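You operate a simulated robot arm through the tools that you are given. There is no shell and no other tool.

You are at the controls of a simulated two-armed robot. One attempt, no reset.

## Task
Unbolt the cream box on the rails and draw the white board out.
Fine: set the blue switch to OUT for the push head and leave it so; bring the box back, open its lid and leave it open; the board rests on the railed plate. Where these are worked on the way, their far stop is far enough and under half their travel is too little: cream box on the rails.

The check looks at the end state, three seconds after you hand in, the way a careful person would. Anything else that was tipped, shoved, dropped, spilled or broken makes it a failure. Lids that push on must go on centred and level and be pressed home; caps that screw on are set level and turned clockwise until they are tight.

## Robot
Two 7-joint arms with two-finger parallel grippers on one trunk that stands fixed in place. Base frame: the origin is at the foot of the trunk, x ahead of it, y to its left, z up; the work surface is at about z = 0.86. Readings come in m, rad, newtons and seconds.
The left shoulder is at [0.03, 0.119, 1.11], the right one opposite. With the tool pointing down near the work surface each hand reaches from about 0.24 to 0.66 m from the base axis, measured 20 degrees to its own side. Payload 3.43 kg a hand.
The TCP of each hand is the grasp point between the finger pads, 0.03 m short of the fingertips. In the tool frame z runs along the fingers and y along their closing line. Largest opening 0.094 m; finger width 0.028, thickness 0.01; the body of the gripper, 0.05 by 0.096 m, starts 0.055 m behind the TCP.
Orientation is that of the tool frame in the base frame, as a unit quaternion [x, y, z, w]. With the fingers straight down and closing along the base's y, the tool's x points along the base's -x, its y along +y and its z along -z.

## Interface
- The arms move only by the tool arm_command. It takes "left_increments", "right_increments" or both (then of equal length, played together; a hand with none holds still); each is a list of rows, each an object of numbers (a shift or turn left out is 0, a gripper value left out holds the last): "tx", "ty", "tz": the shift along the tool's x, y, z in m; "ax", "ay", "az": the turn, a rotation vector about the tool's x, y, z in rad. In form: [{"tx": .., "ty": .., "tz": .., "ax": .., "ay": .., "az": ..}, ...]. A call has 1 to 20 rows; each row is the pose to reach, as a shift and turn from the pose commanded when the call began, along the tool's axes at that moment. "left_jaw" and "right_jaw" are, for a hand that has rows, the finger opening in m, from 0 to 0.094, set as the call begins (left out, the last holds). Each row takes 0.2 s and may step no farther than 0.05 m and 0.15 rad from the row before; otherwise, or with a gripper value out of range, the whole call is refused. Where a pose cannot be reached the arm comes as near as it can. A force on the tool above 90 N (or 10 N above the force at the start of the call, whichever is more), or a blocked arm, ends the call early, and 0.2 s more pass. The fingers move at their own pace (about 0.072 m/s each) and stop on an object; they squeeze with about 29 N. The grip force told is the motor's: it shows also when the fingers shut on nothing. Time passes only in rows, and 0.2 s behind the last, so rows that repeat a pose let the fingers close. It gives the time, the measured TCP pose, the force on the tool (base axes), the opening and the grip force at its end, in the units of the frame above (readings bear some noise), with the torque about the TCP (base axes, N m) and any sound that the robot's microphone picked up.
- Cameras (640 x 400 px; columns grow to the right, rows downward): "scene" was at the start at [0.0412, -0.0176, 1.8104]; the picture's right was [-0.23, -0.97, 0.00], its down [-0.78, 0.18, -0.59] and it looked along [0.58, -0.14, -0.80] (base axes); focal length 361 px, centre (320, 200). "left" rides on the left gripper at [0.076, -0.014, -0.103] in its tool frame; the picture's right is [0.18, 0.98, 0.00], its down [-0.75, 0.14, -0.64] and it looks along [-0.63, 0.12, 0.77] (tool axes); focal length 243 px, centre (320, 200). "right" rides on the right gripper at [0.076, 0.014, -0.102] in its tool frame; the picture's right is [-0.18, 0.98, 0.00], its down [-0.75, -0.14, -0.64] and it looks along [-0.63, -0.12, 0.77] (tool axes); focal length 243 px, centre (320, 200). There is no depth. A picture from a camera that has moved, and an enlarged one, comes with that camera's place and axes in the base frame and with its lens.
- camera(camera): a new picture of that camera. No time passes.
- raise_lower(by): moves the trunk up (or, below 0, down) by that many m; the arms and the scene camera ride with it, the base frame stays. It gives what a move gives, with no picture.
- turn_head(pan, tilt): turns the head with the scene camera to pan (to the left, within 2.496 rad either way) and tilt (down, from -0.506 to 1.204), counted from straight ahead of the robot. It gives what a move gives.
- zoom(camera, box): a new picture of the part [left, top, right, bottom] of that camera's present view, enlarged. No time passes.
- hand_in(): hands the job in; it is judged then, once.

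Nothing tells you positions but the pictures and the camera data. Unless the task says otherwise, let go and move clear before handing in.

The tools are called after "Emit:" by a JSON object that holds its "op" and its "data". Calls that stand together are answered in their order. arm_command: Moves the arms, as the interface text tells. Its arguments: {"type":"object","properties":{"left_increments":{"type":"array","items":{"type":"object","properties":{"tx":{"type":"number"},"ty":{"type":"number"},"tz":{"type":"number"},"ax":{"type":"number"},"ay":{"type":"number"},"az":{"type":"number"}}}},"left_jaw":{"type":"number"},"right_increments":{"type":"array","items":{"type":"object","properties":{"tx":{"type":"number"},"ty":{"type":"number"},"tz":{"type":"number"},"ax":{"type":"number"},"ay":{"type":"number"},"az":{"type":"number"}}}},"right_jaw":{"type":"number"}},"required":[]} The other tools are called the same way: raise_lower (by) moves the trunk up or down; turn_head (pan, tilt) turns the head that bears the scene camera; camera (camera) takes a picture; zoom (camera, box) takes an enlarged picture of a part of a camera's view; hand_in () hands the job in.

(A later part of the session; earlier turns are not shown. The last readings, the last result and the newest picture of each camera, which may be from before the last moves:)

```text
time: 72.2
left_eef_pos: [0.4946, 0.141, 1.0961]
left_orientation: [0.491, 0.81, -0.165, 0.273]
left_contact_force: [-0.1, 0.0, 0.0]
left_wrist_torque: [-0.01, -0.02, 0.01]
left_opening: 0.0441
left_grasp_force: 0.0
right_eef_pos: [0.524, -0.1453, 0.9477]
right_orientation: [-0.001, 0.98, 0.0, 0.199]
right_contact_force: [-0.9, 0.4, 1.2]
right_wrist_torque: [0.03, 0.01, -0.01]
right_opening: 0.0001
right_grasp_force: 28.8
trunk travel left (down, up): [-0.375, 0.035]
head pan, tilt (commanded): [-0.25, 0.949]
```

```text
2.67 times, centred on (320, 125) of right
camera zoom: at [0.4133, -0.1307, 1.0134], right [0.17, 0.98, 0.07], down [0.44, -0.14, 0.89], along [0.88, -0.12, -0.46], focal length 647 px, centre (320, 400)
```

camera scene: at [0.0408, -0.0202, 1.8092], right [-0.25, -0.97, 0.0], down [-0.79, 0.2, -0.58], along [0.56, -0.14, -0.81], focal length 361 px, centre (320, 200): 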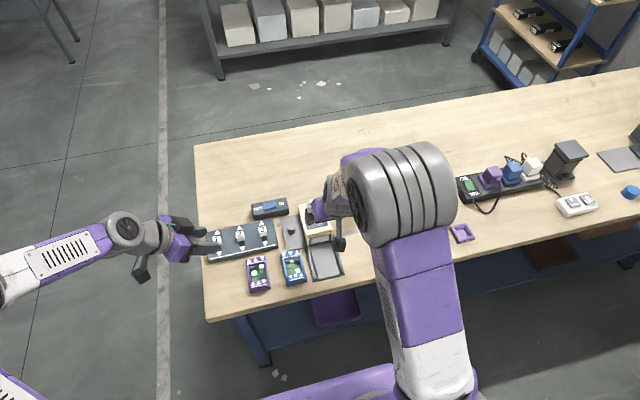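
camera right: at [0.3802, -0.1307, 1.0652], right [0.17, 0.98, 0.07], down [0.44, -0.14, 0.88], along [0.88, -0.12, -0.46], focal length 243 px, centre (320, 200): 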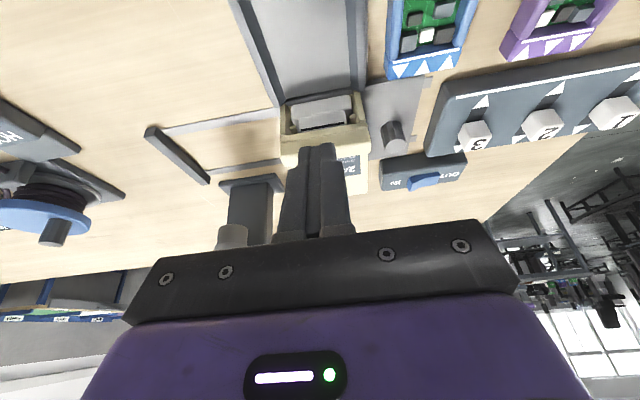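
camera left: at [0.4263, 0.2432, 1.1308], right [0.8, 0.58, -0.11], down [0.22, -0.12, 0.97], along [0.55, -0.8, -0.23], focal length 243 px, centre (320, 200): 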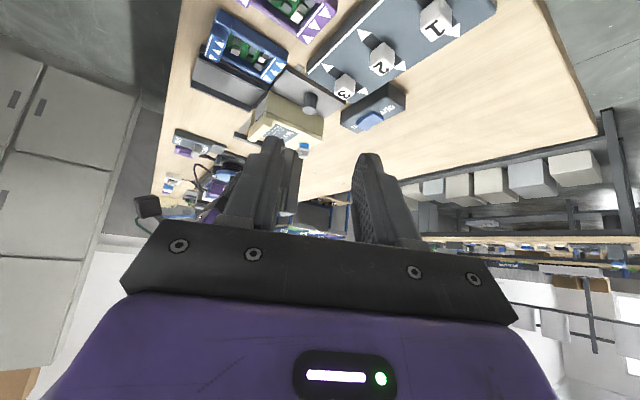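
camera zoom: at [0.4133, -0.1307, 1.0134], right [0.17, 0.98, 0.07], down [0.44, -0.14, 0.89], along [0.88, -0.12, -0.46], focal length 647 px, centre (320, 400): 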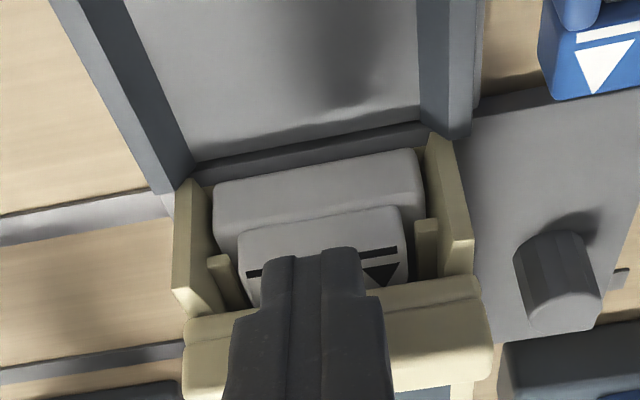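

The lid has moved: it slides backward with about 1 N of push. I'll keep pushing the lip toward the rear.

Emit:
{"op": "arm_command", "data": {"right_increments": [{"tx": -0.0046, "tz": 0.0019}, {"tx": -0.0092, "tz": 0.0039}, {"tx": -0.0138, "tz": 0.0058}, {"tx": -0.0184, "tz": 0.0078}, {"tx": -0.0184, "tz": 0.0078}]}}

Emit:
{"op": "zoom", "data": {"camera": "right", "box": [240, 50, 400, 200]}}

Emit:
{"op": "zoom", "data": {"camera": "scene", "box": [270, 170, 370, 270]}}

```text
time: 73.4
left_eef_pos: [0.4938, 0.1413, 1.0967]
left_orientation: [0.491, 0.81, -0.166, 0.273]
left_contact_force: [-0.8, -0.7, -0.4]
left_wrist_torque: [0.0, 0.0, -0.01]
left_opening: 0.0436
left_grasp_force: 0.1
right_eef_pos: [0.5445, -0.1456, 0.9473]
right_orientation: [0.0, 0.98, 0.0, 0.198]
right_contact_force: [0.1, -0.1, -0.1]
right_wrist_torque: [0.01, 0.04, -0.01]
right_opening: 0.0
right_grasp_force: 29.1
trunk travel left (down, up): [-0.375, 0.035]
head pan, tilt (commanded): [-0.25, 0.949]
```

```text
2.67 times, centred on (320, 125) of right
camera zoom: at [0.4332, -0.131, 1.0132], right [0.17, 0.98, 0.07], down [0.44, -0.14, 0.88], along [0.88, -0.12, -0.46], focal length 647 px, centre (320, 400)
```

zoom: 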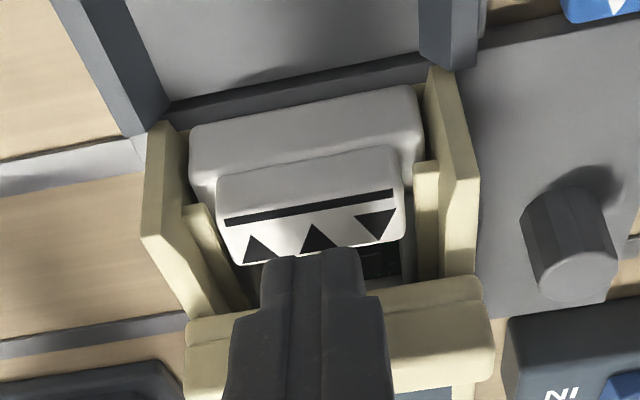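

```text
4.00 times, centred on (320, 220) of scene
camera zoom: at [0.04, -0.0187, 1.8093], right [-0.25, -0.97, 0.0], down [-0.79, 0.2, -0.58], along [0.56, -0.14, -0.81], focal length 1444 px, centre (320, 120)
```

zoom: 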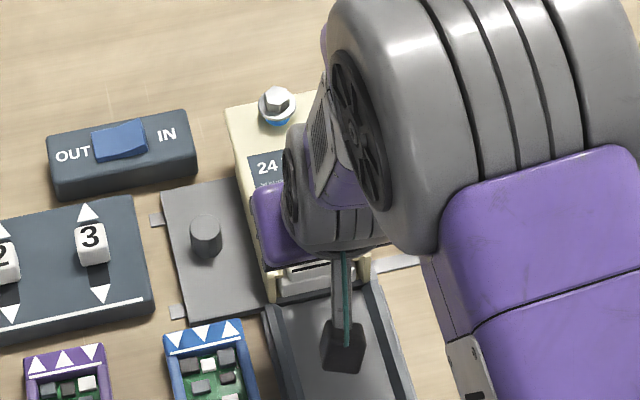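

The lid slides freely and uncovers the white board. I'll continue pushing toward its far stop.

Emit:
{"op": "arm_command", "data": {"right_increments": [{"tx": -0.0046, "tz": 0.0019}, {"tx": -0.0092, "tz": 0.0039}, {"tx": -0.0138, "tz": 0.0058}, {"tx": -0.0184, "tz": 0.0078}, {"tx": -0.023, "tz": 0.0097}, {"tx": -0.0276, "tz": 0.0117}, {"tx": -0.0276, "tz": 0.0117}]}}

Emit:
{"op": "zoom", "data": {"camera": "right", "box": [240, 50, 400, 200]}}

```text
time: 75.0
left_eef_pos: [0.4937, 0.1407, 1.0958]
left_orientation: [0.491, 0.81, -0.165, 0.273]
left_contact_force: [0.1, 0.0, 0.2]
left_wrist_torque: [0.0, 0.0, -0.03]
left_opening: 0.0442
left_grasp_force: 0.0
right_eef_pos: [0.5726, -0.1455, 0.9483]
right_orientation: [0.0, 0.98, -0.001, 0.198]
right_contact_force: [0.6, 1.0, 0.1]
right_wrist_torque: [-0.02, -0.03, 0.0]
right_opening: 0.0
right_grasp_force: 29.3
trunk travel left (down, up): [-0.375, 0.035]
head pan, tilt (commanded): [-0.25, 0.949]
```

```text
2.67 times, centred on (320, 125) of right
camera zoom: at [0.463, -0.1309, 1.0131], right [0.17, 0.98, 0.07], down [0.44, -0.14, 0.88], along [0.88, -0.12, -0.46], focal length 647 px, centre (320, 400)
```

zoom: 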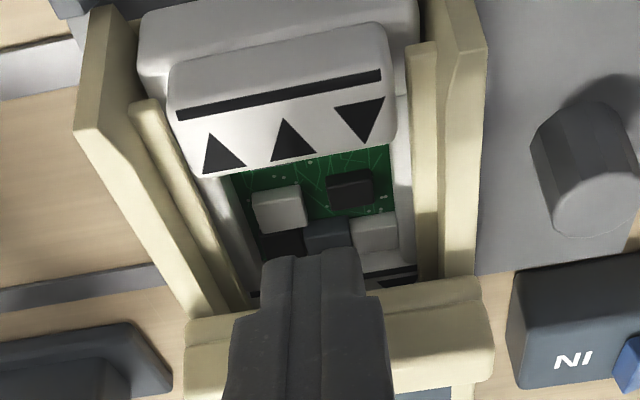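

The board inside is visible. I'll continue until the lid meets its stop.

Emit:
{"op": "arm_command", "data": {"right_increments": [{"tx": -0.0046, "tz": 0.0019}, {"tx": -0.0092, "tz": 0.0039}, {"tx": -0.0138, "tz": 0.0058}, {"tx": -0.0184, "tz": 0.0078}, {"tx": -0.0184, "tz": 0.0078}]}}

Emit:
{"op": "zoom", "data": {"camera": "right", "box": [220, 30, 420, 200]}}

Emit:
{"op": "zoom", "data": {"camera": "scene", "box": [270, 170, 370, 270]}}

```text
time: 76.2
left_eef_pos: [0.4942, 0.1406, 1.0944]
left_orientation: [0.492, 0.81, -0.166, 0.273]
left_contact_force: [-0.7, -0.4, 0.3]
left_wrist_torque: [-0.01, 0.0, -0.02]
left_opening: 0.0443
left_grasp_force: 0.1
right_eef_pos: [0.5942, -0.1439, 0.9477]
right_orientation: [-0.001, 0.98, 0.0, 0.198]
right_contact_force: [-0.8, -0.2, 0.6]
right_wrist_torque: [-0.01, 0.0, -0.05]
right_opening: 0.0
right_grasp_force: 28.8
trunk travel left (down, up): [-0.375, 0.035]
head pan, tilt (commanded): [-0.25, 0.949]
```

```text
2.35 times, centred on (320, 115) of right
camera zoom: at [0.4831, -0.1305, 1.0127], right [0.17, 0.98, 0.07], down [0.44, -0.14, 0.88], along [0.88, -0.12, -0.46], focal length 571 px, centre (320, 400)
```

zoom: 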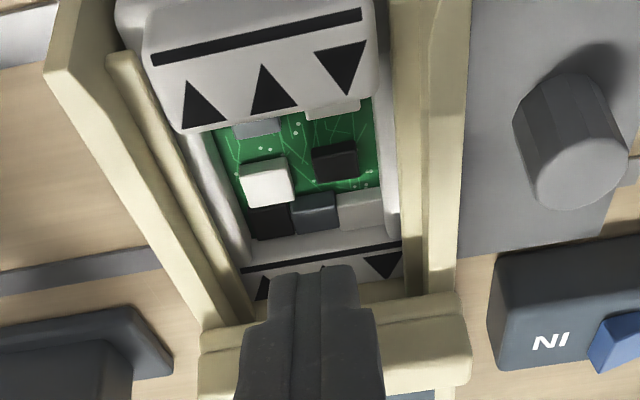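

```text
4.00 times, centred on (320, 220) of scene
camera zoom: at [0.04, -0.0187, 1.8093], right [-0.25, -0.97, 0.0], down [-0.79, 0.2, -0.58], along [0.56, -0.14, -0.81], focal length 1444 px, centre (320, 120)
```

zoom: 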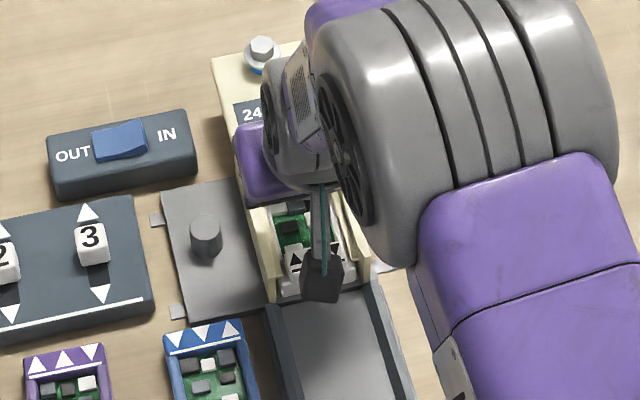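

Emit:
{"op": "arm_command", "data": {"right_increments": [{"tx": -0.0037, "tz": 0.0016}, {"tx": -0.0074, "tz": 0.0031}, {"tx": -0.0111, "tz": 0.0047}, {"tx": -0.0147, "tz": 0.0062}, {"tx": -0.0147, "tz": 0.0062}]}}

Emit:
{"op": "zoom", "data": {"camera": "right", "box": [220, 30, 420, 200]}}

```text
time: 77.4
left_eef_pos: [0.4929, 0.1412, 1.0961]
left_orientation: [0.492, 0.81, -0.165, 0.274]
left_contact_force: [0.7, -0.1, -0.1]
left_wrist_torque: [-0.02, 0.0, 0.01]
left_opening: 0.0438
left_grasp_force: 0.1
right_eef_pos: [0.6058, -0.1435, 0.9474]
right_orientation: [0.0, 0.981, 0.001, 0.196]
right_contact_force: [-15.5, -0.6, 3.1]
right_wrist_torque: [-0.07, 0.24, -0.03]
right_opening: 0.0001
right_grasp_force: 29.4
trunk travel left (down, up): [-0.375, 0.035]
head pan, tilt (commanded): [-0.25, 0.949]
```

```text
2.35 times, centred on (320, 115) of right
camera zoom: at [0.4963, -0.1307, 1.0133], right [0.17, 0.98, 0.07], down [0.45, -0.14, 0.88], along [0.88, -0.12, -0.46], focal length 571 px, centre (320, 400)
```

zoom: 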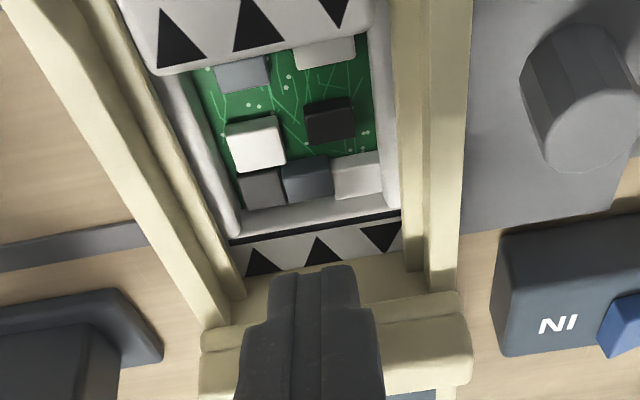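

The lid has reached its far stop after about 88 mm of travel. I'll back the finger off and up, then look at the board and its front block.

Emit:
{"op": "arm_command", "data": {"right_increments": [{"tx": 0.0092, "tz": -0.0039}, {"tx": 0.0129, "tz": -0.0146}, {"tx": 0.0092, "tz": -0.0495}, {"tx": 0.0396, "tz": -0.1017}, {"tx": 0.0846, "tz": -0.1123}, {"tx": 0.1306, "tz": -0.1318}, {"tx": 0.1306, "tz": -0.1318}]}}

Emit:
{"op": "camera", "data": {"camera": "right"}}

Emit:
{"op": "zoom", "data": {"camera": "scene", "box": [280, 180, 360, 280]}}

```text
refused: row 4 steps farther than a row can; nothing moved
```

```text
taken
camera right: at [0.4963, -0.1307, 1.0133], right [0.17, 0.98, 0.07], down [0.45, -0.14, 0.88], along [0.88, -0.12, -0.46], focal length 243 px, centre (320, 200)
```

right: 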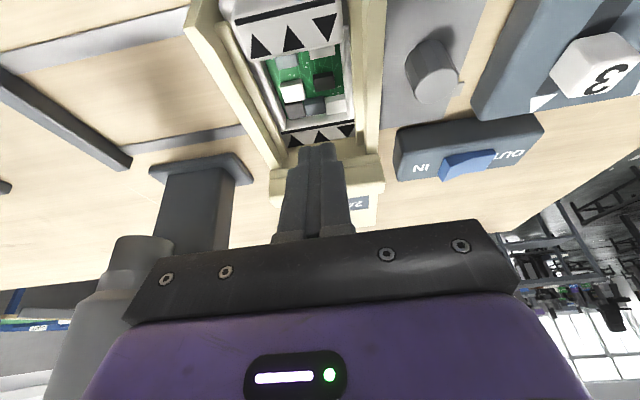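

```text
4.00 times, centred on (320, 230) of scene
camera zoom: at [0.0371, -0.0186, 1.8094], right [-0.25, -0.97, 0.0], down [-0.79, 0.2, -0.58], along [0.57, -0.14, -0.81], focal length 1444 px, centre (320, 80)
```

zoom: 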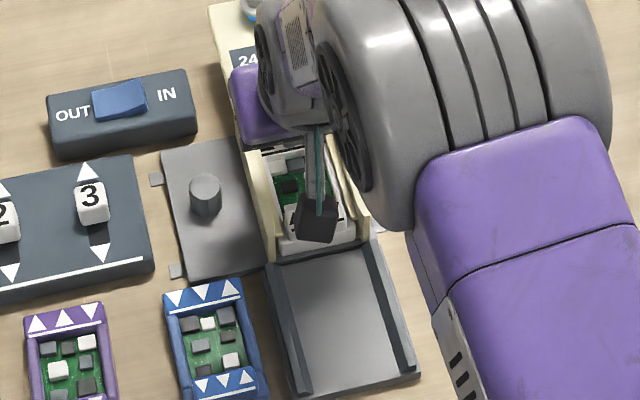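

Emit:
{"op": "arm_command", "data": {"right_increments": [{"tx": 0.011, "tz": -0.0047}, {"tx": -0.0018, "tz": -0.0426}, {"tx": -0.0127, "tz": -0.0815}, {"tx": 0.0033, "tz": -0.1208}, {"tx": 0.0362, "tz": -0.1455}, {"tx": 0.0691, "tz": -0.1703}, {"tx": 0.0691, "tz": -0.1703, "ty": -0.04}, {"tx": 0.0691, "tz": -0.1703, "ty": -0.08}, {"tx": 0.0691, "tz": -0.1703, "ty": -0.08}]}}

Emit:
{"op": "camera", "data": {"camera": "right"}}

Emit:
{"op": "zoom", "data": {"camera": "scene", "box": [280, 180, 360, 280]}}

```text
time: 79.4
left_eef_pos: [0.4943, 0.1428, 1.0962]
left_orientation: [0.491, 0.81, -0.166, 0.273]
left_contact_force: [0.4, -0.4, -0.4]
left_wrist_torque: [-0.03, -0.02, 0.01]
left_opening: 0.0437
left_grasp_force: 0.0
right_eef_pos: [0.4785, -0.2243, 1.077]
right_orientation: [0.0, 0.98, 0.0, 0.198]
right_contact_force: [0.4, 1.1, 0.0]
right_wrist_torque: [-0.03, -0.01, 0.0]
right_opening: 0.0
right_grasp_force: 28.9
trunk travel left (down, up): [-0.375, 0.035]
head pan, tilt (commanded): [-0.25, 0.949]
```

```text
taken
camera right: at [0.3684, -0.2099, 1.1428], right [0.17, 0.98, 0.07], down [0.44, -0.14, 0.88], along [0.88, -0.12, -0.46], focal length 243 px, centre (320, 200)
```

right: 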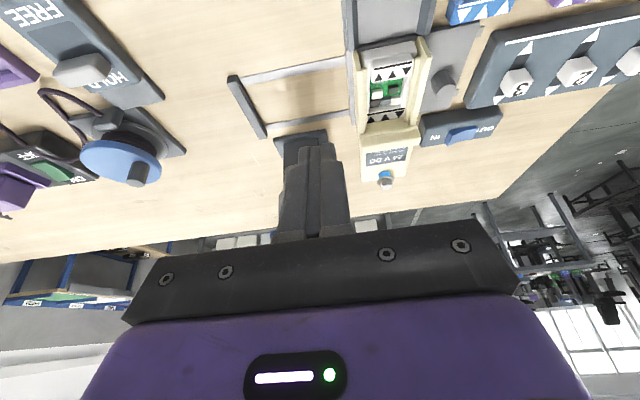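

```text
4.00 times, centred on (320, 230) of scene
camera zoom: at [0.0404, -0.0177, 1.8093], right [-0.25, -0.97, 0.0], down [-0.79, 0.2, -0.58], along [0.56, -0.14, -0.81], focal length 1444 px, centre (320, 80)
```

zoom: 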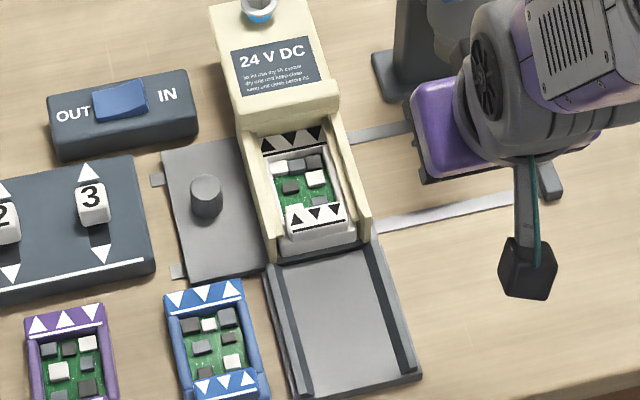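

Emit:
{"op": "zoom", "data": {"camera": "scene", "box": [335, 205, 385, 255]}}

Emit:
{"op": "zoom", "data": {"camera": "scene", "box": [335, 205, 335, 255]}}

Emit:
{"op": "zoom", "data": {"camera": "scene", "box": [335, 200, 385, 250]}}

Emit:
{"op": "zoom", "data": {"camera": "scene", "box": [298, 208, 348, 248]}}

Emit:
{"op": "zoom", "data": {"camera": "right", "box": [340, 0, 440, 140]}}

```text
8.00 times, centred on (360, 230) of scene
camera zoom: at [0.0404, -0.0177, 1.8093], right [-0.25, -0.97, 0.0], down [-0.79, 0.2, -0.58], along [0.56, -0.14, -0.81], focal length 2888 px, centre (0, -40)
```

zoom: 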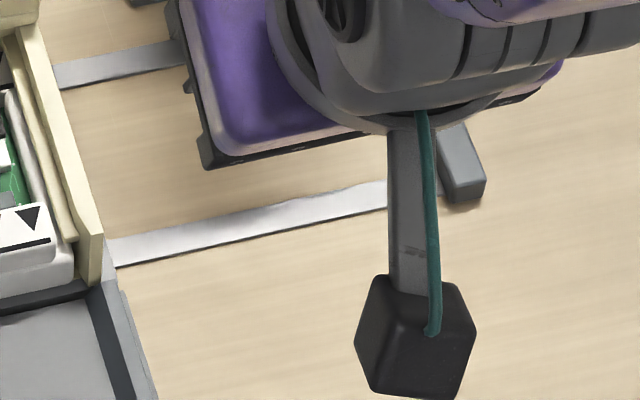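

```text
refused: the box must be [left, top, right, bottom]
```

```text
8.00 times, centred on (360, 225) of scene
camera zoom: at [0.0404, -0.0177, 1.8093], right [-0.25, -0.97, 0.0], down [-0.79, 0.2, -0.58], along [0.56, -0.14, -0.81], focal length 2888 px, centre (0, 0)
```

zoom: 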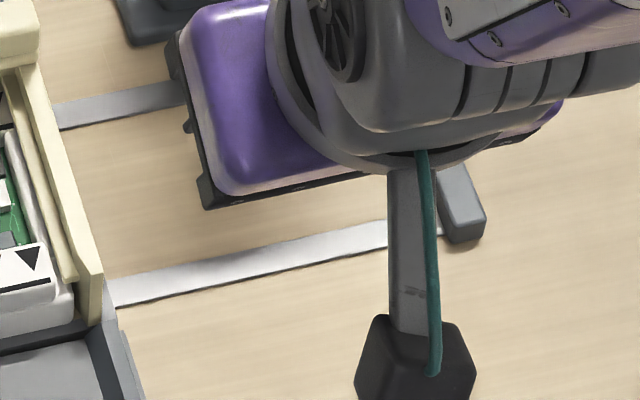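

```text
10.00 times, centred on (323, 228) of scene
camera zoom: at [0.0404, -0.0177, 1.8093], right [-0.25, -0.97, 0.0], down [-0.79, 0.2, -0.58], along [0.56, -0.14, -0.81], focal length 3609 px, centre (290, -80)
```

zoom: 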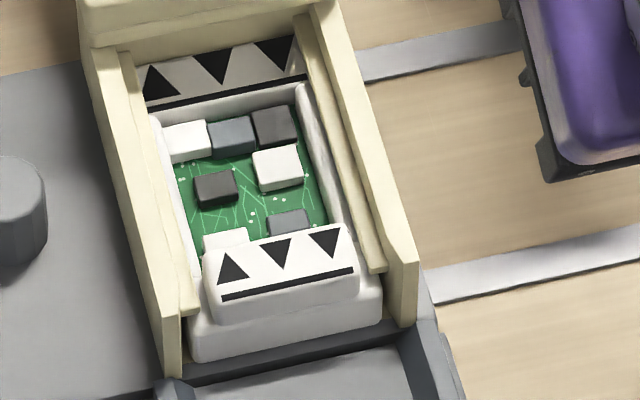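

```text
2.86 times, centred on (390, 70) of right
camera zoom: at [0.3684, -0.2099, 1.1428], right [0.17, 0.98, 0.07], down [0.44, -0.14, 0.88], along [0.88, -0.12, -0.46], focal length 693 px, centre (120, 571)
```

zoom: 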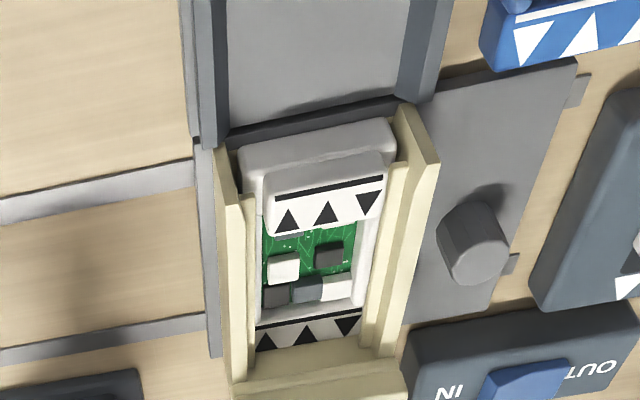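

The white board has a raised front block at about (0.552, -0.146), roughly 14 mm deep and 43 mm wide. I'll pinch that front-to-back and pull. First I'll level the right hand and turn it 90° so the fingers close along x.

Emit:
{"op": "arm_command", "data": {"right_increments": [{"ay": 0.1}, {"ay": 0.2}, {"ay": 0.3}, {"ay": 0.397}, {"ay": 0.397}], "right_jaw": 0.03}}

Emit:
{"op": "arm_command", "data": {"right_increments": [{"az": -0.145}, {"az": -0.29}, {"az": -0.435}, {"az": -0.58}, {"az": -0.725}, {"az": -0.87}, {"az": -1.015}, {"az": -1.16}, {"az": -1.305}, {"az": -1.45}, {"az": -1.5708}, {"az": -1.5708}]}}

Emit:
{"op": "camera", "data": {"camera": "right"}}

Emit:
{"op": "camera", "data": {"camera": "scene"}}

```text
time: 80.6
left_eef_pos: [0.4941, 0.1422, 1.0965]
left_orientation: [0.492, 0.81, -0.166, 0.273]
left_contact_force: [0.3, 1.3, 1.0]
left_wrist_torque: [-0.01, -0.03, 0.02]
left_opening: 0.0437
left_grasp_force: 0.1
right_eef_pos: [0.4796, -0.2246, 1.0772]
right_orientation: [0.0, 1.0, -0.001, 0.001]
right_contact_force: [-0.1, -0.9, 0.2]
right_wrist_torque: [0.02, 0.0, 0.03]
right_opening: 0.0299
right_grasp_force: 0.1
trunk travel left (down, up): [-0.375, 0.035]
head pan, tilt (commanded): [-0.25, 0.949]
```

```text
time: 83.2
left_eef_pos: [0.4936, 0.1414, 1.0957]
left_orientation: [0.491, 0.811, -0.165, 0.272]
left_contact_force: [0.1, 0.1, -0.3]
left_wrist_torque: [-0.02, -0.01, -0.02]
left_opening: 0.0438
left_grasp_force: 0.1
right_eef_pos: [0.4797, -0.2245, 1.0782]
right_orientation: [0.708, -0.706, 0.001, -0.002]
right_contact_force: [0.4, 0.5, -0.4]
right_wrist_torque: [0.01, 0.01, 0.01]
right_opening: 0.03
right_grasp_force: 0.1
trunk travel left (down, up): [-0.375, 0.035]
head pan, tilt (commanded): [-0.25, 0.949]
```

```text
taken
camera right: at [0.4648, -0.3011, 1.1809], right [-0.98, 0.18, 0.0], down [0.14, 0.75, 0.64], along [0.12, 0.63, -0.77], focal length 243 px, centre (320, 200)
```

right: 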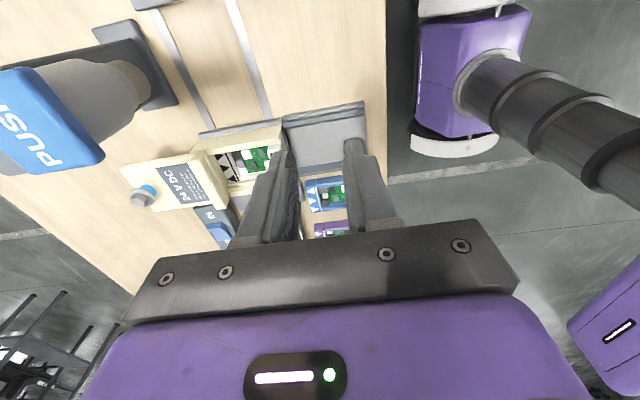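

```text
taken
camera scene: at [0.0401, -0.0186, 1.8093], right [-0.25, -0.97, 0.0], down [-0.79, 0.2, -0.58], along [0.56, -0.14, -0.81], focal length 361 px, centre (320, 200)
```

scene: 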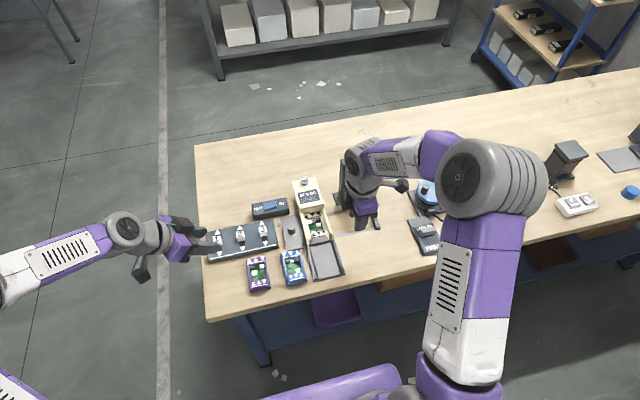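

The hand is turned with its camera on the right side. I'll move above the board's front block.

Emit:
{"op": "arm_command", "data": {"right_increments": [{"tx": -0.0196, "ty": -0.0181, "tz": 0.005}, {"tx": -0.0392, "ty": -0.0362, "tz": 0.02}, {"tx": -0.0589, "ty": -0.0543, "tz": 0.05}, {"tx": -0.0785, "ty": -0.0724, "tz": 0.078}, {"tx": -0.0785, "ty": -0.0724, "tz": 0.078}], "right_jaw": 0.026}}

Emit:
{"op": "camera", "data": {"camera": "right"}}

Emit:
{"op": "zoom", "data": {"camera": "right", "box": [230, 50, 410, 200]}}

Emit:
{"op": "zoom", "data": {"camera": "scene", "box": [280, 180, 360, 280]}}

```text
time: 84.4
left_eef_pos: [0.4928, 0.1419, 1.0963]
left_orientation: [0.492, 0.81, -0.166, 0.272]
left_contact_force: [0.0, 1.3, 0.3]
left_wrist_torque: [-0.01, 0.0, -0.01]
left_opening: 0.0438
left_grasp_force: 0.0
right_eef_pos: [0.5524, -0.1462, 0.9995]
right_orientation: [-0.707, 0.707, -0.001, 0.001]
right_contact_force: [0.8, 0.9, -0.5]
right_wrist_torque: [0.03, 0.01, 0.01]
right_opening: 0.0259
right_grasp_force: 0.0
trunk travel left (down, up): [-0.375, 0.035]
head pan, tilt (commanded): [-0.25, 0.949]
```

```text
taken
camera right: at [0.5376, -0.2228, 1.1029], right [-0.98, 0.18, 0.0], down [0.14, 0.75, 0.64], along [0.12, 0.63, -0.77], focal length 243 px, centre (320, 200)
```

right: 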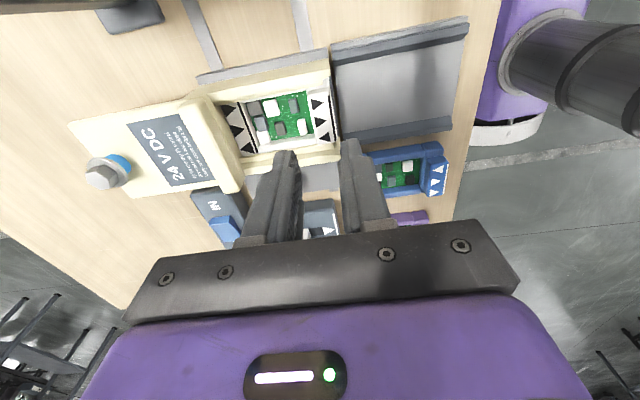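

```text
2.67 times, centred on (320, 125) of right
camera zoom: at [0.5376, -0.2228, 1.1029], right [-0.98, 0.18, 0.0], down [0.14, 0.75, 0.64], along [0.12, 0.63, -0.77], focal length 647 px, centre (320, 400)
```

zoom: 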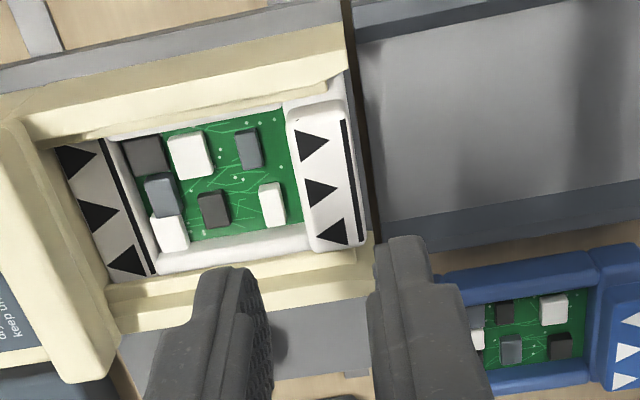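

```text
4.00 times, centred on (320, 230) of scene
camera zoom: at [0.0391, -0.0191, 1.8093], right [-0.25, -0.97, 0.0], down [-0.79, 0.2, -0.58], along [0.56, -0.14, -0.81], focal length 1444 px, centre (320, 80)
```

zoom: 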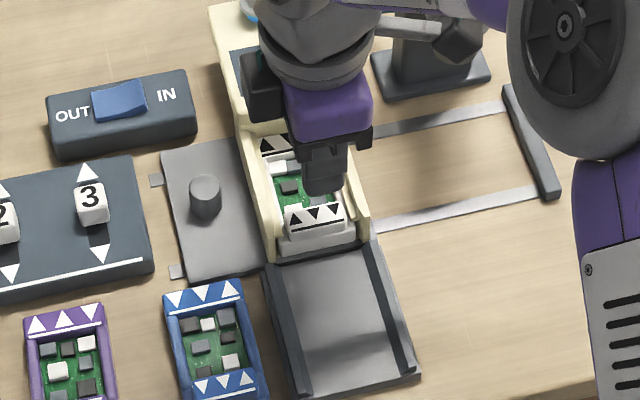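

The view gives the block top at z = 0.910, x 0.540–0.557, and the component tops near 0.884. I'll lower the open fingers astride the block, keeping the tips at about 0.895.

Emit:
{"op": "arm_command", "data": {"right_increments": [{"ty": 0.0034, "tx": 0.001, "tz": 0.025}, {"ty": 0.0034, "tx": 0.001, "tz": 0.045}, {"ty": 0.0034, "tx": 0.001, "tz": 0.053}, {"ty": 0.0034, "tx": 0.001, "tz": 0.053}]}}

Emit:
{"op": "zoom", "data": {"camera": "right", "box": [230, 50, 410, 200]}}

Emit:
{"op": "zoom", "data": {"camera": "scene", "box": [295, 205, 345, 245]}}

```text
time: 85.4
left_eef_pos: [0.4945, 0.1423, 1.0967]
left_orientation: [0.492, 0.81, -0.165, 0.272]
left_contact_force: [0.1, 0.6, 0.0]
left_wrist_torque: [0.02, 0.01, 0.0]
left_opening: 0.044
left_grasp_force: 0.2
right_eef_pos: [0.5506, -0.148, 0.9453]
right_orientation: [-0.707, 0.707, -0.001, 0.001]
right_contact_force: [-0.6, -0.1, 1.1]
right_wrist_torque: [0.0, 0.01, 0.02]
right_opening: 0.0261
right_grasp_force: 0.1
trunk travel left (down, up): [-0.375, 0.035]
head pan, tilt (commanded): [-0.25, 0.949]
```

```text
2.67 times, centred on (320, 125) of right
camera zoom: at [0.5349, -0.2242, 1.0498], right [-0.98, 0.18, 0.0], down [0.14, 0.75, 0.64], along [0.12, 0.63, -0.77], focal length 647 px, centre (320, 400)
```

zoom: 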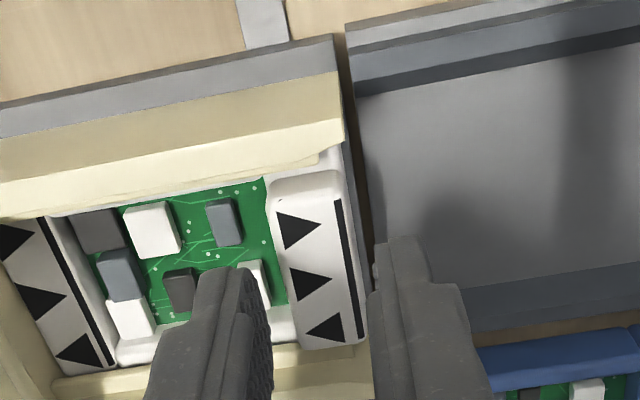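

```text
10.00 times, centred on (320, 225) of scene
camera zoom: at [0.04, -0.0187, 1.8093], right [-0.25, -0.97, 0.0], down [-0.79, 0.2, -0.58], along [0.56, -0.14, -0.81], focal length 3609 px, centre (320, -50)
```

zoom: 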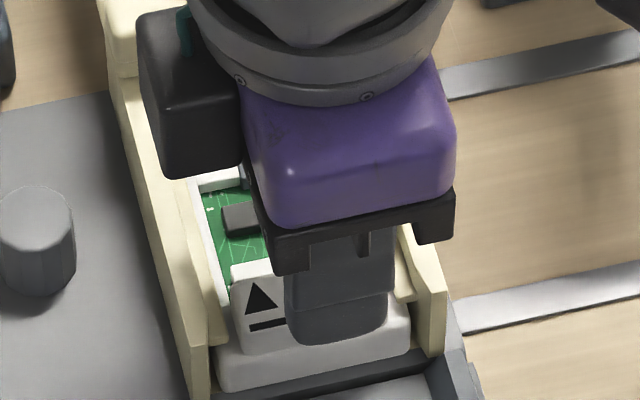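

The block is between the fingertips. I'll lower the last 2 cm slowly, then close.

Emit:
{"op": "arm_command", "data": {"right_increments": [{"tz": 0.007}, {"tz": 0.014}, {"tz": 0.02}, {"tz": 0.02}]}}

Emit:
{"op": "zoom", "data": {"camera": "right", "box": [230, 50, 410, 200]}}

```text
time: 86.4
left_eef_pos: [0.4937, 0.1411, 1.0958]
left_orientation: [0.492, 0.81, -0.166, 0.272]
left_contact_force: [0.4, -0.3, 0.7]
left_wrist_torque: [0.0, 0.0, 0.01]
left_opening: 0.044
left_grasp_force: 0.0
right_eef_pos: [0.5486, -0.1477, 0.9262]
right_orientation: [0.707, -0.707, 0.001, -0.001]
right_contact_force: [0.2, 0.0, 0.3]
right_wrist_torque: [0.01, 0.0, 0.04]
right_opening: 0.0261
right_grasp_force: 0.0
trunk travel left (down, up): [-0.375, 0.035]
head pan, tilt (commanded): [-0.25, 0.949]
```

```text
2.67 times, centred on (320, 125) of right
camera zoom: at [0.5346, -0.2241, 1.0303], right [-0.98, 0.18, 0.0], down [0.14, 0.75, 0.64], along [0.12, 0.63, -0.77], focal length 647 px, centre (320, 400)
```

zoom: 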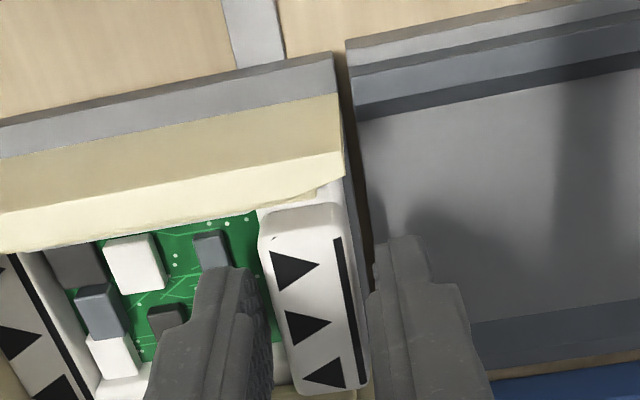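

No contact on the way down, and the block sits between the fingers. I'll close the grip.

Emit:
{"op": "arm_command", "data": {"right_increments": [{"tz": 0.0}, {"tz": 0.0}, {"tz": 0.0}], "right_jaw": 0.0}}

Emit:
{"op": "zoom", "data": {"camera": "right", "box": [230, 50, 410, 200]}}

```text
time: 87.2
left_eef_pos: [0.4928, 0.1407, 1.0953]
left_orientation: [0.491, 0.81, -0.165, 0.273]
left_contact_force: [0.3, -0.4, -0.4]
left_wrist_torque: [-0.02, 0.02, 0.01]
left_opening: 0.0442
left_grasp_force: 0.2
right_eef_pos: [0.5495, -0.1483, 0.9276]
right_orientation: [0.707, -0.707, 0.001, 0.0]
right_contact_force: [2.2, -0.3, 0.1]
right_wrist_torque: [-0.02, -0.03, -0.03]
right_opening: 0.0182
right_grasp_force: 29.1
trunk travel left (down, up): [-0.375, 0.035]
head pan, tilt (commanded): [-0.25, 0.949]
```

```text
2.67 times, centred on (320, 125) of right
camera zoom: at [0.5349, -0.2241, 1.0304], right [-0.98, 0.18, 0.0], down [0.14, 0.75, 0.64], along [0.12, 0.63, -0.77], focal length 647 px, centre (320, 400)
```

zoom: 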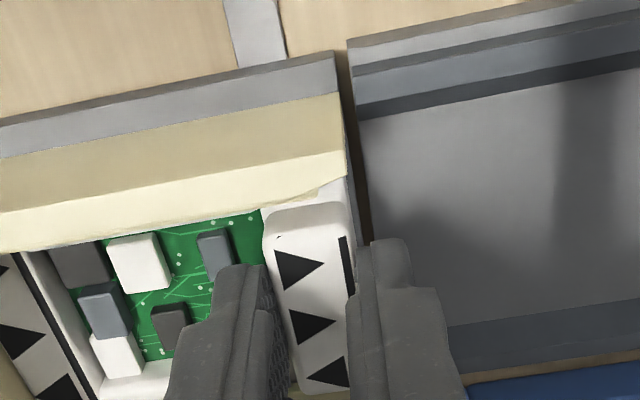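

Gripped at 18 mm. I'll pull 1 cm straight toward the robot and check the force.

Emit:
{"op": "arm_command", "data": {"right_increments": [{"ty": 0.003}, {"ty": 0.006}, {"ty": 0.01}, {"ty": 0.01}]}}

Emit:
{"op": "zoom", "data": {"camera": "right", "box": [230, 30, 430, 200]}}

```text
time: 88.2
left_eef_pos: [0.4939, 0.1408, 1.0959]
left_orientation: [0.491, 0.81, -0.165, 0.273]
left_contact_force: [0.1, 0.1, 0.7]
left_wrist_torque: [0.02, -0.01, 0.01]
left_opening: 0.044
left_grasp_force: 0.1
right_eef_pos: [0.5393, -0.1484, 0.9265]
right_orientation: [-0.707, 0.707, -0.001, 0.002]
right_contact_force: [0.8, 0.0, 2.1]
right_wrist_torque: [0.03, 0.08, -0.01]
right_opening: 0.0184
right_grasp_force: 28.9
trunk travel left (down, up): [-0.375, 0.035]
head pan, tilt (commanded): [-0.25, 0.949]
```

```text
2.35 times, centred on (330, 115) of right
camera zoom: at [0.5241, -0.2237, 1.0304], right [-0.98, 0.18, 0.0], down [0.14, 0.75, 0.64], along [0.12, 0.63, -0.77], focal length 571 px, centre (296, 400)
```

zoom: 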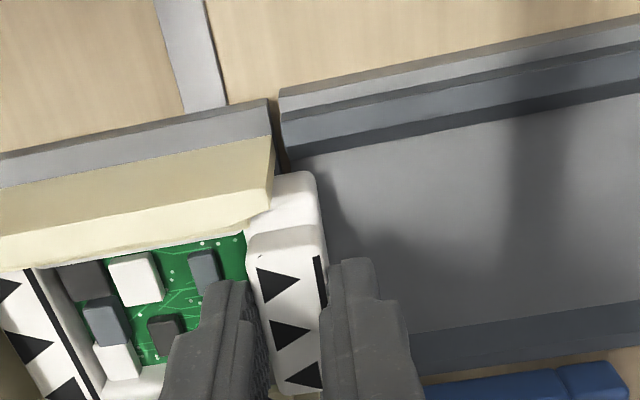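

The board draws out smoothly with almost no force. I'll continue in stages, as about 9 cm remain to seat it fully on the railed plate.

Emit:
{"op": "arm_command", "data": {"right_increments": [{"ty": 0.008}, {"ty": 0.016}, {"ty": 0.024}, {"ty": 0.032}, {"ty": 0.04}, {"ty": 0.048}, {"ty": 0.048}]}}

Emit:
{"op": "zoom", "data": {"camera": "right", "box": [200, 20, 430, 200]}}

Emit:
{"op": "zoom", "data": {"camera": "scene", "box": [280, 190, 360, 290]}}

```text
time: 89.8
left_eef_pos: [0.4941, 0.1415, 1.0971]
left_orientation: [0.492, 0.81, -0.167, 0.273]
left_contact_force: [0.7, -0.6, 0.6]
left_wrist_torque: [-0.02, 0.0, -0.02]
left_opening: 0.0439
left_grasp_force: 0.1
right_eef_pos: [0.4916, -0.1464, 0.9277]
right_orientation: [0.708, -0.706, 0.002, -0.001]
right_contact_force: [2.6, 0.0, 7.9]
right_wrist_torque: [-0.05, -0.01, 0.02]
right_opening: 0.0182
right_grasp_force: 29.0
trunk travel left (down, up): [-0.375, 0.035]
head pan, tilt (commanded): [-0.25, 0.949]
```

```text
2.22 times, centred on (315, 110) of right
camera zoom: at [0.4761, -0.223, 1.0303], right [-0.98, 0.18, 0.0], down [0.14, 0.75, 0.64], along [0.12, 0.63, -0.77], focal length 539 px, centre (331, 400)
```

zoom: 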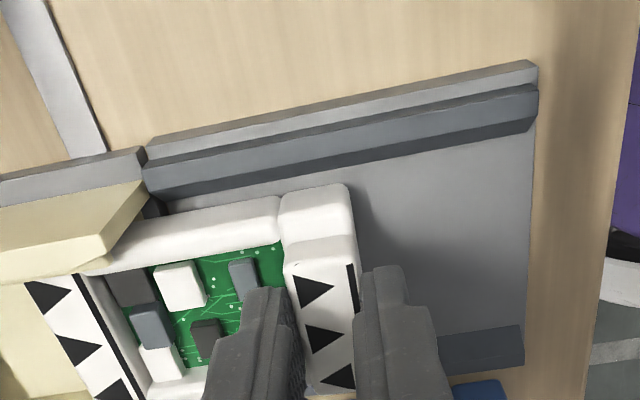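

```text
4.00 times, centred on (320, 240) of scene
camera zoom: at [0.0397, -0.0184, 1.8094], right [-0.25, -0.97, 0.0], down [-0.79, 0.2, -0.58], along [0.56, -0.14, -0.81], focal length 1444 px, centre (320, 40)
```

zoom: 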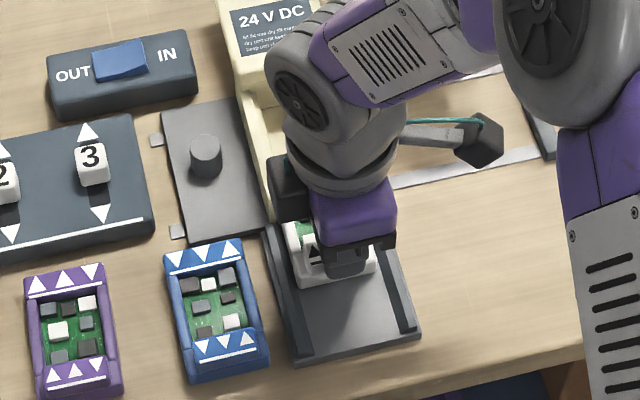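

The board is halfway onto the plate, which runs from x of about 0.430 to 0.535. I'll pull another 4.3 cm to centre it.

Emit:
{"op": "arm_command", "data": {"right_increments": [{"ty": 0.008}, {"ty": 0.016}, {"ty": 0.024}, {"ty": 0.032}, {"ty": 0.038}, {"ty": 0.043}, {"ty": 0.043}]}}

Emit:
{"op": "zoom", "data": {"camera": "right", "box": [180, 20, 430, 210]}}

Emit:
{"op": "zoom", "data": {"camera": "scene", "box": [280, 190, 360, 290]}}

```text
time: 91.4
left_eef_pos: [0.494, 0.1413, 1.0965]
left_orientation: [0.492, 0.81, -0.167, 0.273]
left_contact_force: [-0.5, 0.0, -0.1]
left_wrist_torque: [0.0, -0.02, 0.0]
left_opening: 0.0439
left_grasp_force: 0.1
right_eef_pos: [0.4489, -0.1465, 0.9266]
right_orientation: [0.708, -0.707, 0.002, -0.002]
right_contact_force: [6.2, -0.2, 15.3]
right_wrist_torque: [0.06, -0.14, 0.01]
right_opening: 0.0185
right_grasp_force: 29.2
trunk travel left (down, up): [-0.375, 0.035]
head pan, tilt (commanded): [-0.25, 0.949]
```

```text
2.11 times, centred on (305, 115) of right
camera zoom: at [0.4334, -0.2231, 1.0302], right [-0.98, 0.18, 0.0], down [0.14, 0.75, 0.64], along [0.12, 0.63, -0.77], focal length 511 px, centre (352, 379)
```

zoom: 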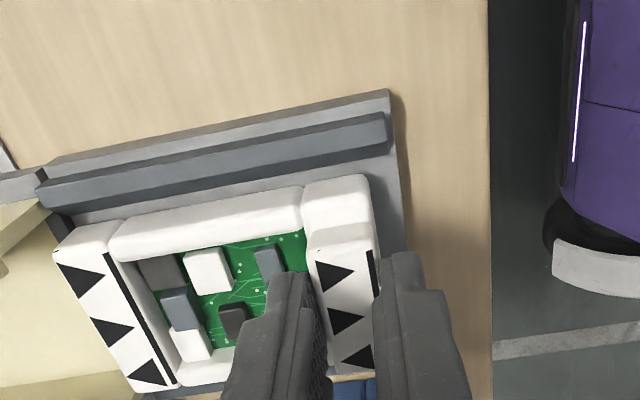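

```text
4.00 times, centred on (320, 240) of scene
camera zoom: at [0.0395, -0.0181, 1.8094], right [-0.25, -0.97, 0.0], down [-0.79, 0.2, -0.58], along [0.56, -0.14, -0.81], focal length 1444 px, centre (320, 40)
```

zoom: 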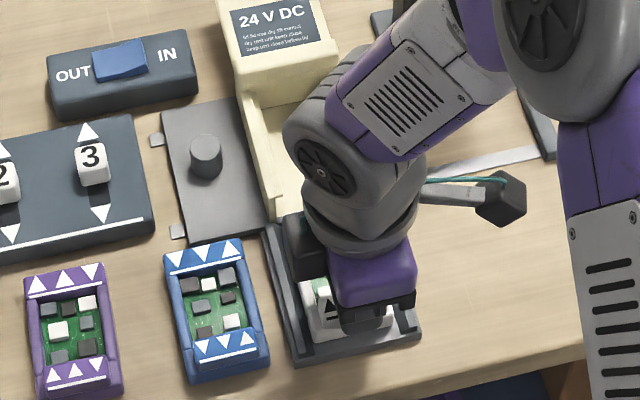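

The board lies on the plate, from x of about 0.436 to 0.527, between the rails. I'll relieve the slight downward push, then open and lift off.

Emit:
{"op": "arm_command", "data": {"right_increments": [{"tz": -0.002}, {"tz": -0.0035}, {"tz": -0.0035}]}}

Emit:
{"op": "arm_command", "data": {"right_increments": [{"tz": 0.0}, {"tz": 0.0}, {"tz": 0.0}], "right_jaw": 0.032}}

Emit:
{"op": "zoom", "data": {"camera": "right", "box": [180, 20, 430, 210]}}

```text
time: 92.2
left_eef_pos: [0.4932, 0.1409, 1.0963]
left_orientation: [0.492, 0.81, -0.166, 0.273]
left_contact_force: [0.6, -0.5, 0.6]
left_wrist_torque: [0.01, 0.02, -0.01]
left_opening: 0.0438
left_grasp_force: 0.1
right_eef_pos: [0.4482, -0.1465, 0.93]
right_orientation: [-0.707, 0.707, -0.001, 0.001]
right_contact_force: [-0.3, -0.4, -1.6]
right_wrist_torque: [0.0, 0.05, -0.01]
right_opening: 0.0182
right_grasp_force: 29.0
trunk travel left (down, up): [-0.375, 0.035]
head pan, tilt (commanded): [-0.25, 0.949]
```

```text
time: 93.0
left_eef_pos: [0.493, 0.1412, 1.0966]
left_orientation: [0.491, 0.811, -0.165, 0.273]
left_contact_force: [-0.8, -0.7, -0.1]
left_wrist_torque: [0.0, -0.01, 0.0]
left_opening: 0.0439
left_grasp_force: 0.2
right_eef_pos: [0.4493, -0.1476, 0.9295]
right_orientation: [-0.707, 0.708, -0.001, 0.001]
right_contact_force: [0.3, -1.0, -0.2]
right_wrist_torque: [0.01, 0.01, 0.02]
right_opening: 0.0319
right_grasp_force: 0.1
trunk travel left (down, up): [-0.375, 0.035]
head pan, tilt (commanded): [-0.25, 0.949]
```

```text
2.11 times, centred on (305, 115) of right
camera zoom: at [0.4333, -0.2235, 1.0331], right [-0.98, 0.18, 0.0], down [0.14, 0.75, 0.64], along [0.12, 0.63, -0.77], focal length 511 px, centre (352, 379)
```

zoom: 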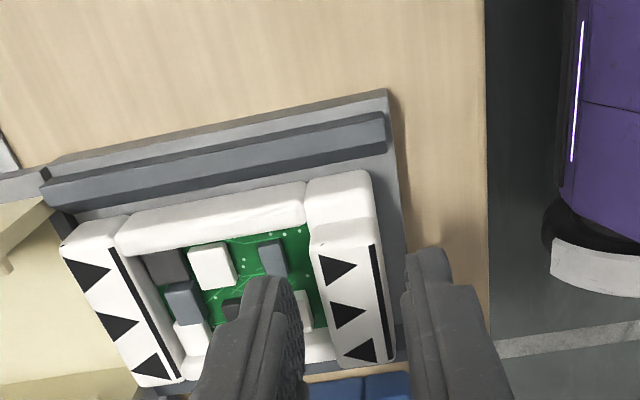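

Released cleanly. I'll lift straight up and retreat to the right and back.

Emit:
{"op": "arm_command", "data": {"right_increments": [{"tz": -0.02}, {"tz": -0.05}, {"tz": -0.09}, {"tz": -0.13}, {"tz": -0.15, "tx": 0.03}, {"tz": -0.16, "tx": 0.07, "ty": 0.02}, {"tz": -0.16, "tx": 0.11, "ty": 0.04}, {"tz": -0.16, "tx": 0.15, "ty": 0.06}, {"tz": -0.16, "tx": 0.15, "ty": 0.06}]}}

Emit:
{"op": "camera", "data": {"camera": "scene"}}

Emit:
{"op": "zoom", "data": {"camera": "scene", "box": [240, 160, 400, 290]}}

Emit:
{"op": "zoom", "data": {"camera": "scene", "box": [290, 220, 350, 280]}}

```text
time: 95.0
left_eef_pos: [0.494, 0.1425, 1.0951]
left_orientation: [0.492, 0.81, -0.166, 0.273]
left_contact_force: [0.8, 1.0, -0.2]
left_wrist_torque: [-0.03, -0.01, -0.01]
left_opening: 0.0439
left_grasp_force: 0.0
right_eef_pos: [0.3889, -0.2965, 1.0891]
right_orientation: [0.708, -0.707, 0.0, -0.001]
right_contact_force: [0.1, 0.1, 0.3]
right_wrist_torque: [0.01, 0.0, 0.01]
right_opening: 0.0321
right_grasp_force: 0.1
trunk travel left (down, up): [-0.375, 0.035]
head pan, tilt (commanded): [-0.25, 0.949]
```

```text
taken
camera scene: at [0.0409, -0.0177, 1.8093], right [-0.25, -0.97, 0.0], down [-0.79, 0.2, -0.58], along [0.56, -0.14, -0.81], focal length 361 px, centre (320, 200)
```

scene: 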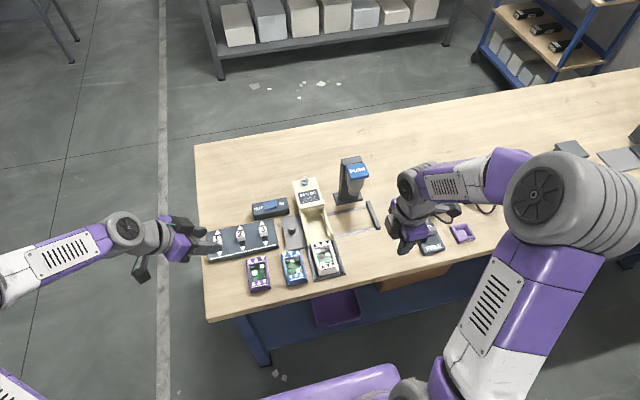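

```text
3.08 times, centred on (320, 225) of scene
camera zoom: at [0.0409, -0.0177, 1.8093], right [-0.25, -0.97, 0.0], down [-0.79, 0.2, -0.58], along [0.56, -0.14, -0.81], focal length 1111 px, centre (320, 123)
```

zoom: 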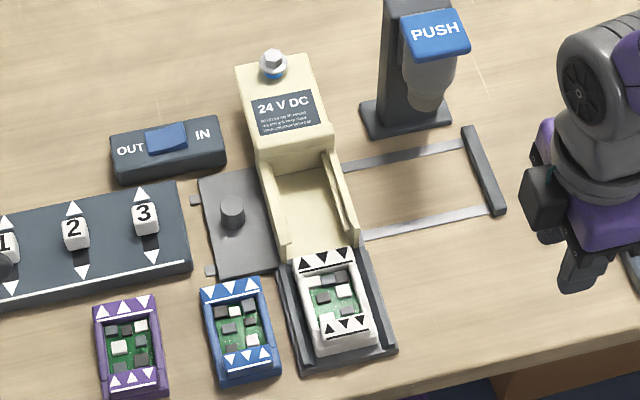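

```text
6.67 times, centred on (320, 250) of scene
camera zoom: at [0.0409, -0.0177, 1.8093], right [-0.25, -0.97, 0.0], down [-0.79, 0.2, -0.58], along [0.56, -0.14, -0.81], focal length 2406 px, centre (320, -133)
```

zoom: 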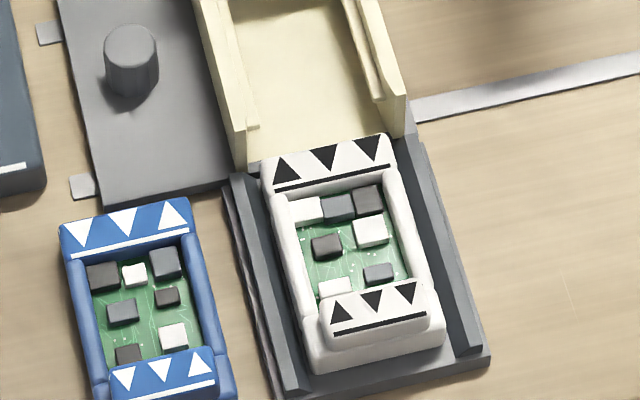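

The board rests between the rails and the lid is open. I'll compare the carriage, switch and surroundings with the starting state before handing in.

Emit:
{"op": "zoom", "data": {"camera": "scene", "box": [270, 190, 350, 280]}}

Emit:
{"op": "zoom", "data": {"camera": "scene", "box": [240, 190, 352, 260]}}

Emit:
{"op": "zoom", "data": {"camera": "scene", "box": [200, 180, 360, 300]}}

Emit:
{"op": "camera", "data": {"camera": "left"}}

Emit:
{"op": "camera", "data": {"camera": "right"}}

```text
4.44 times, centred on (310, 235) of scene
camera zoom: at [0.0409, -0.0177, 1.8093], right [-0.25, -0.97, 0.0], down [-0.79, 0.2, -0.58], along [0.56, -0.14, -0.81], focal length 1604 px, centre (364, 44)
```

zoom: 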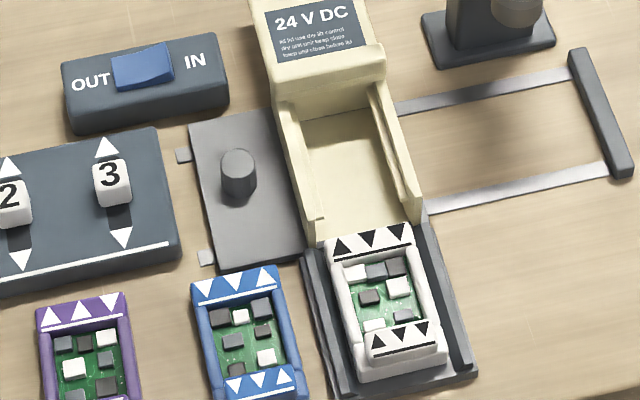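

```text
5.71 times, centred on (296, 225) of scene
camera zoom: at [0.0409, -0.0177, 1.8093], right [-0.25, -0.97, 0.0], down [-0.79, 0.2, -0.58], along [0.56, -0.14, -0.81], focal length 2062 px, centre (457, 57)
```

zoom: 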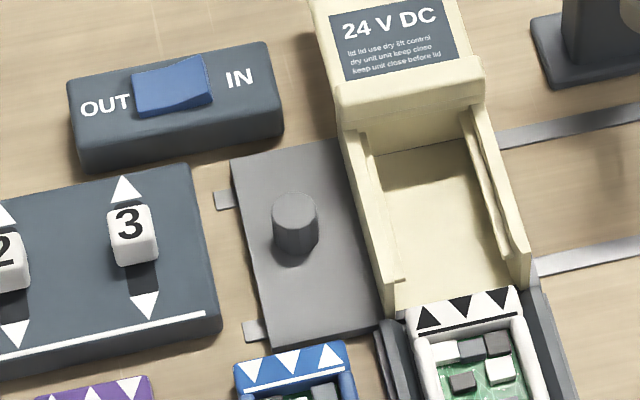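

```text
3.33 times, centred on (280, 240) of scene
camera zoom: at [0.0409, -0.0177, 1.8093], right [-0.25, -0.97, 0.0], down [-0.79, 0.2, -0.58], along [0.56, -0.14, -0.81], focal length 1203 px, centre (453, 67)
```

zoom: 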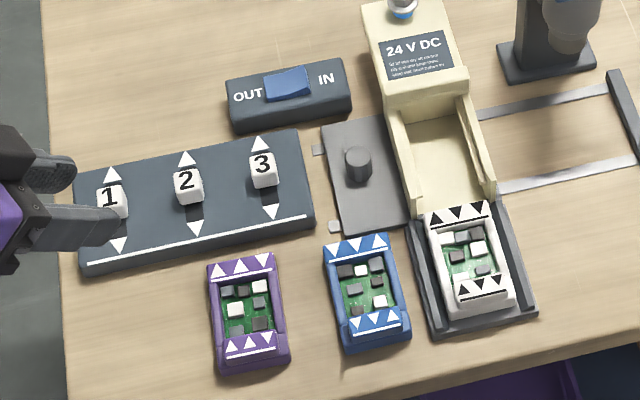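

```text
taken
camera left: at [0.4261, 0.2438, 1.1308], right [0.8, 0.58, -0.11], down [0.22, -0.12, 0.97], along [0.55, -0.8, -0.23], focal length 243 px, centre (320, 200)
```

left: 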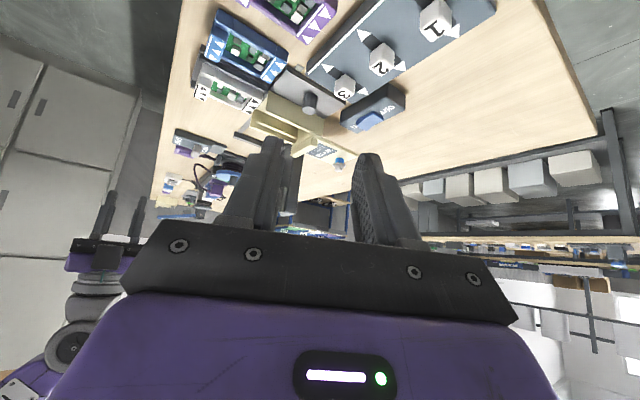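

```text
taken
camera right: at [0.3736, -0.3732, 1.193], right [-0.98, 0.18, 0.0], down [0.14, 0.75, 0.64], along [0.12, 0.63, -0.77], focal length 243 px, centre (320, 200)
```

right: 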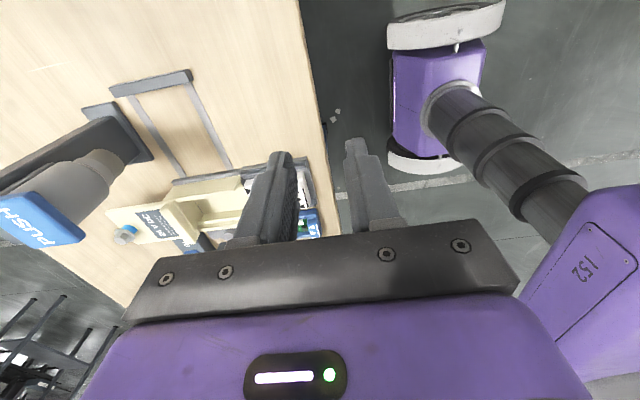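

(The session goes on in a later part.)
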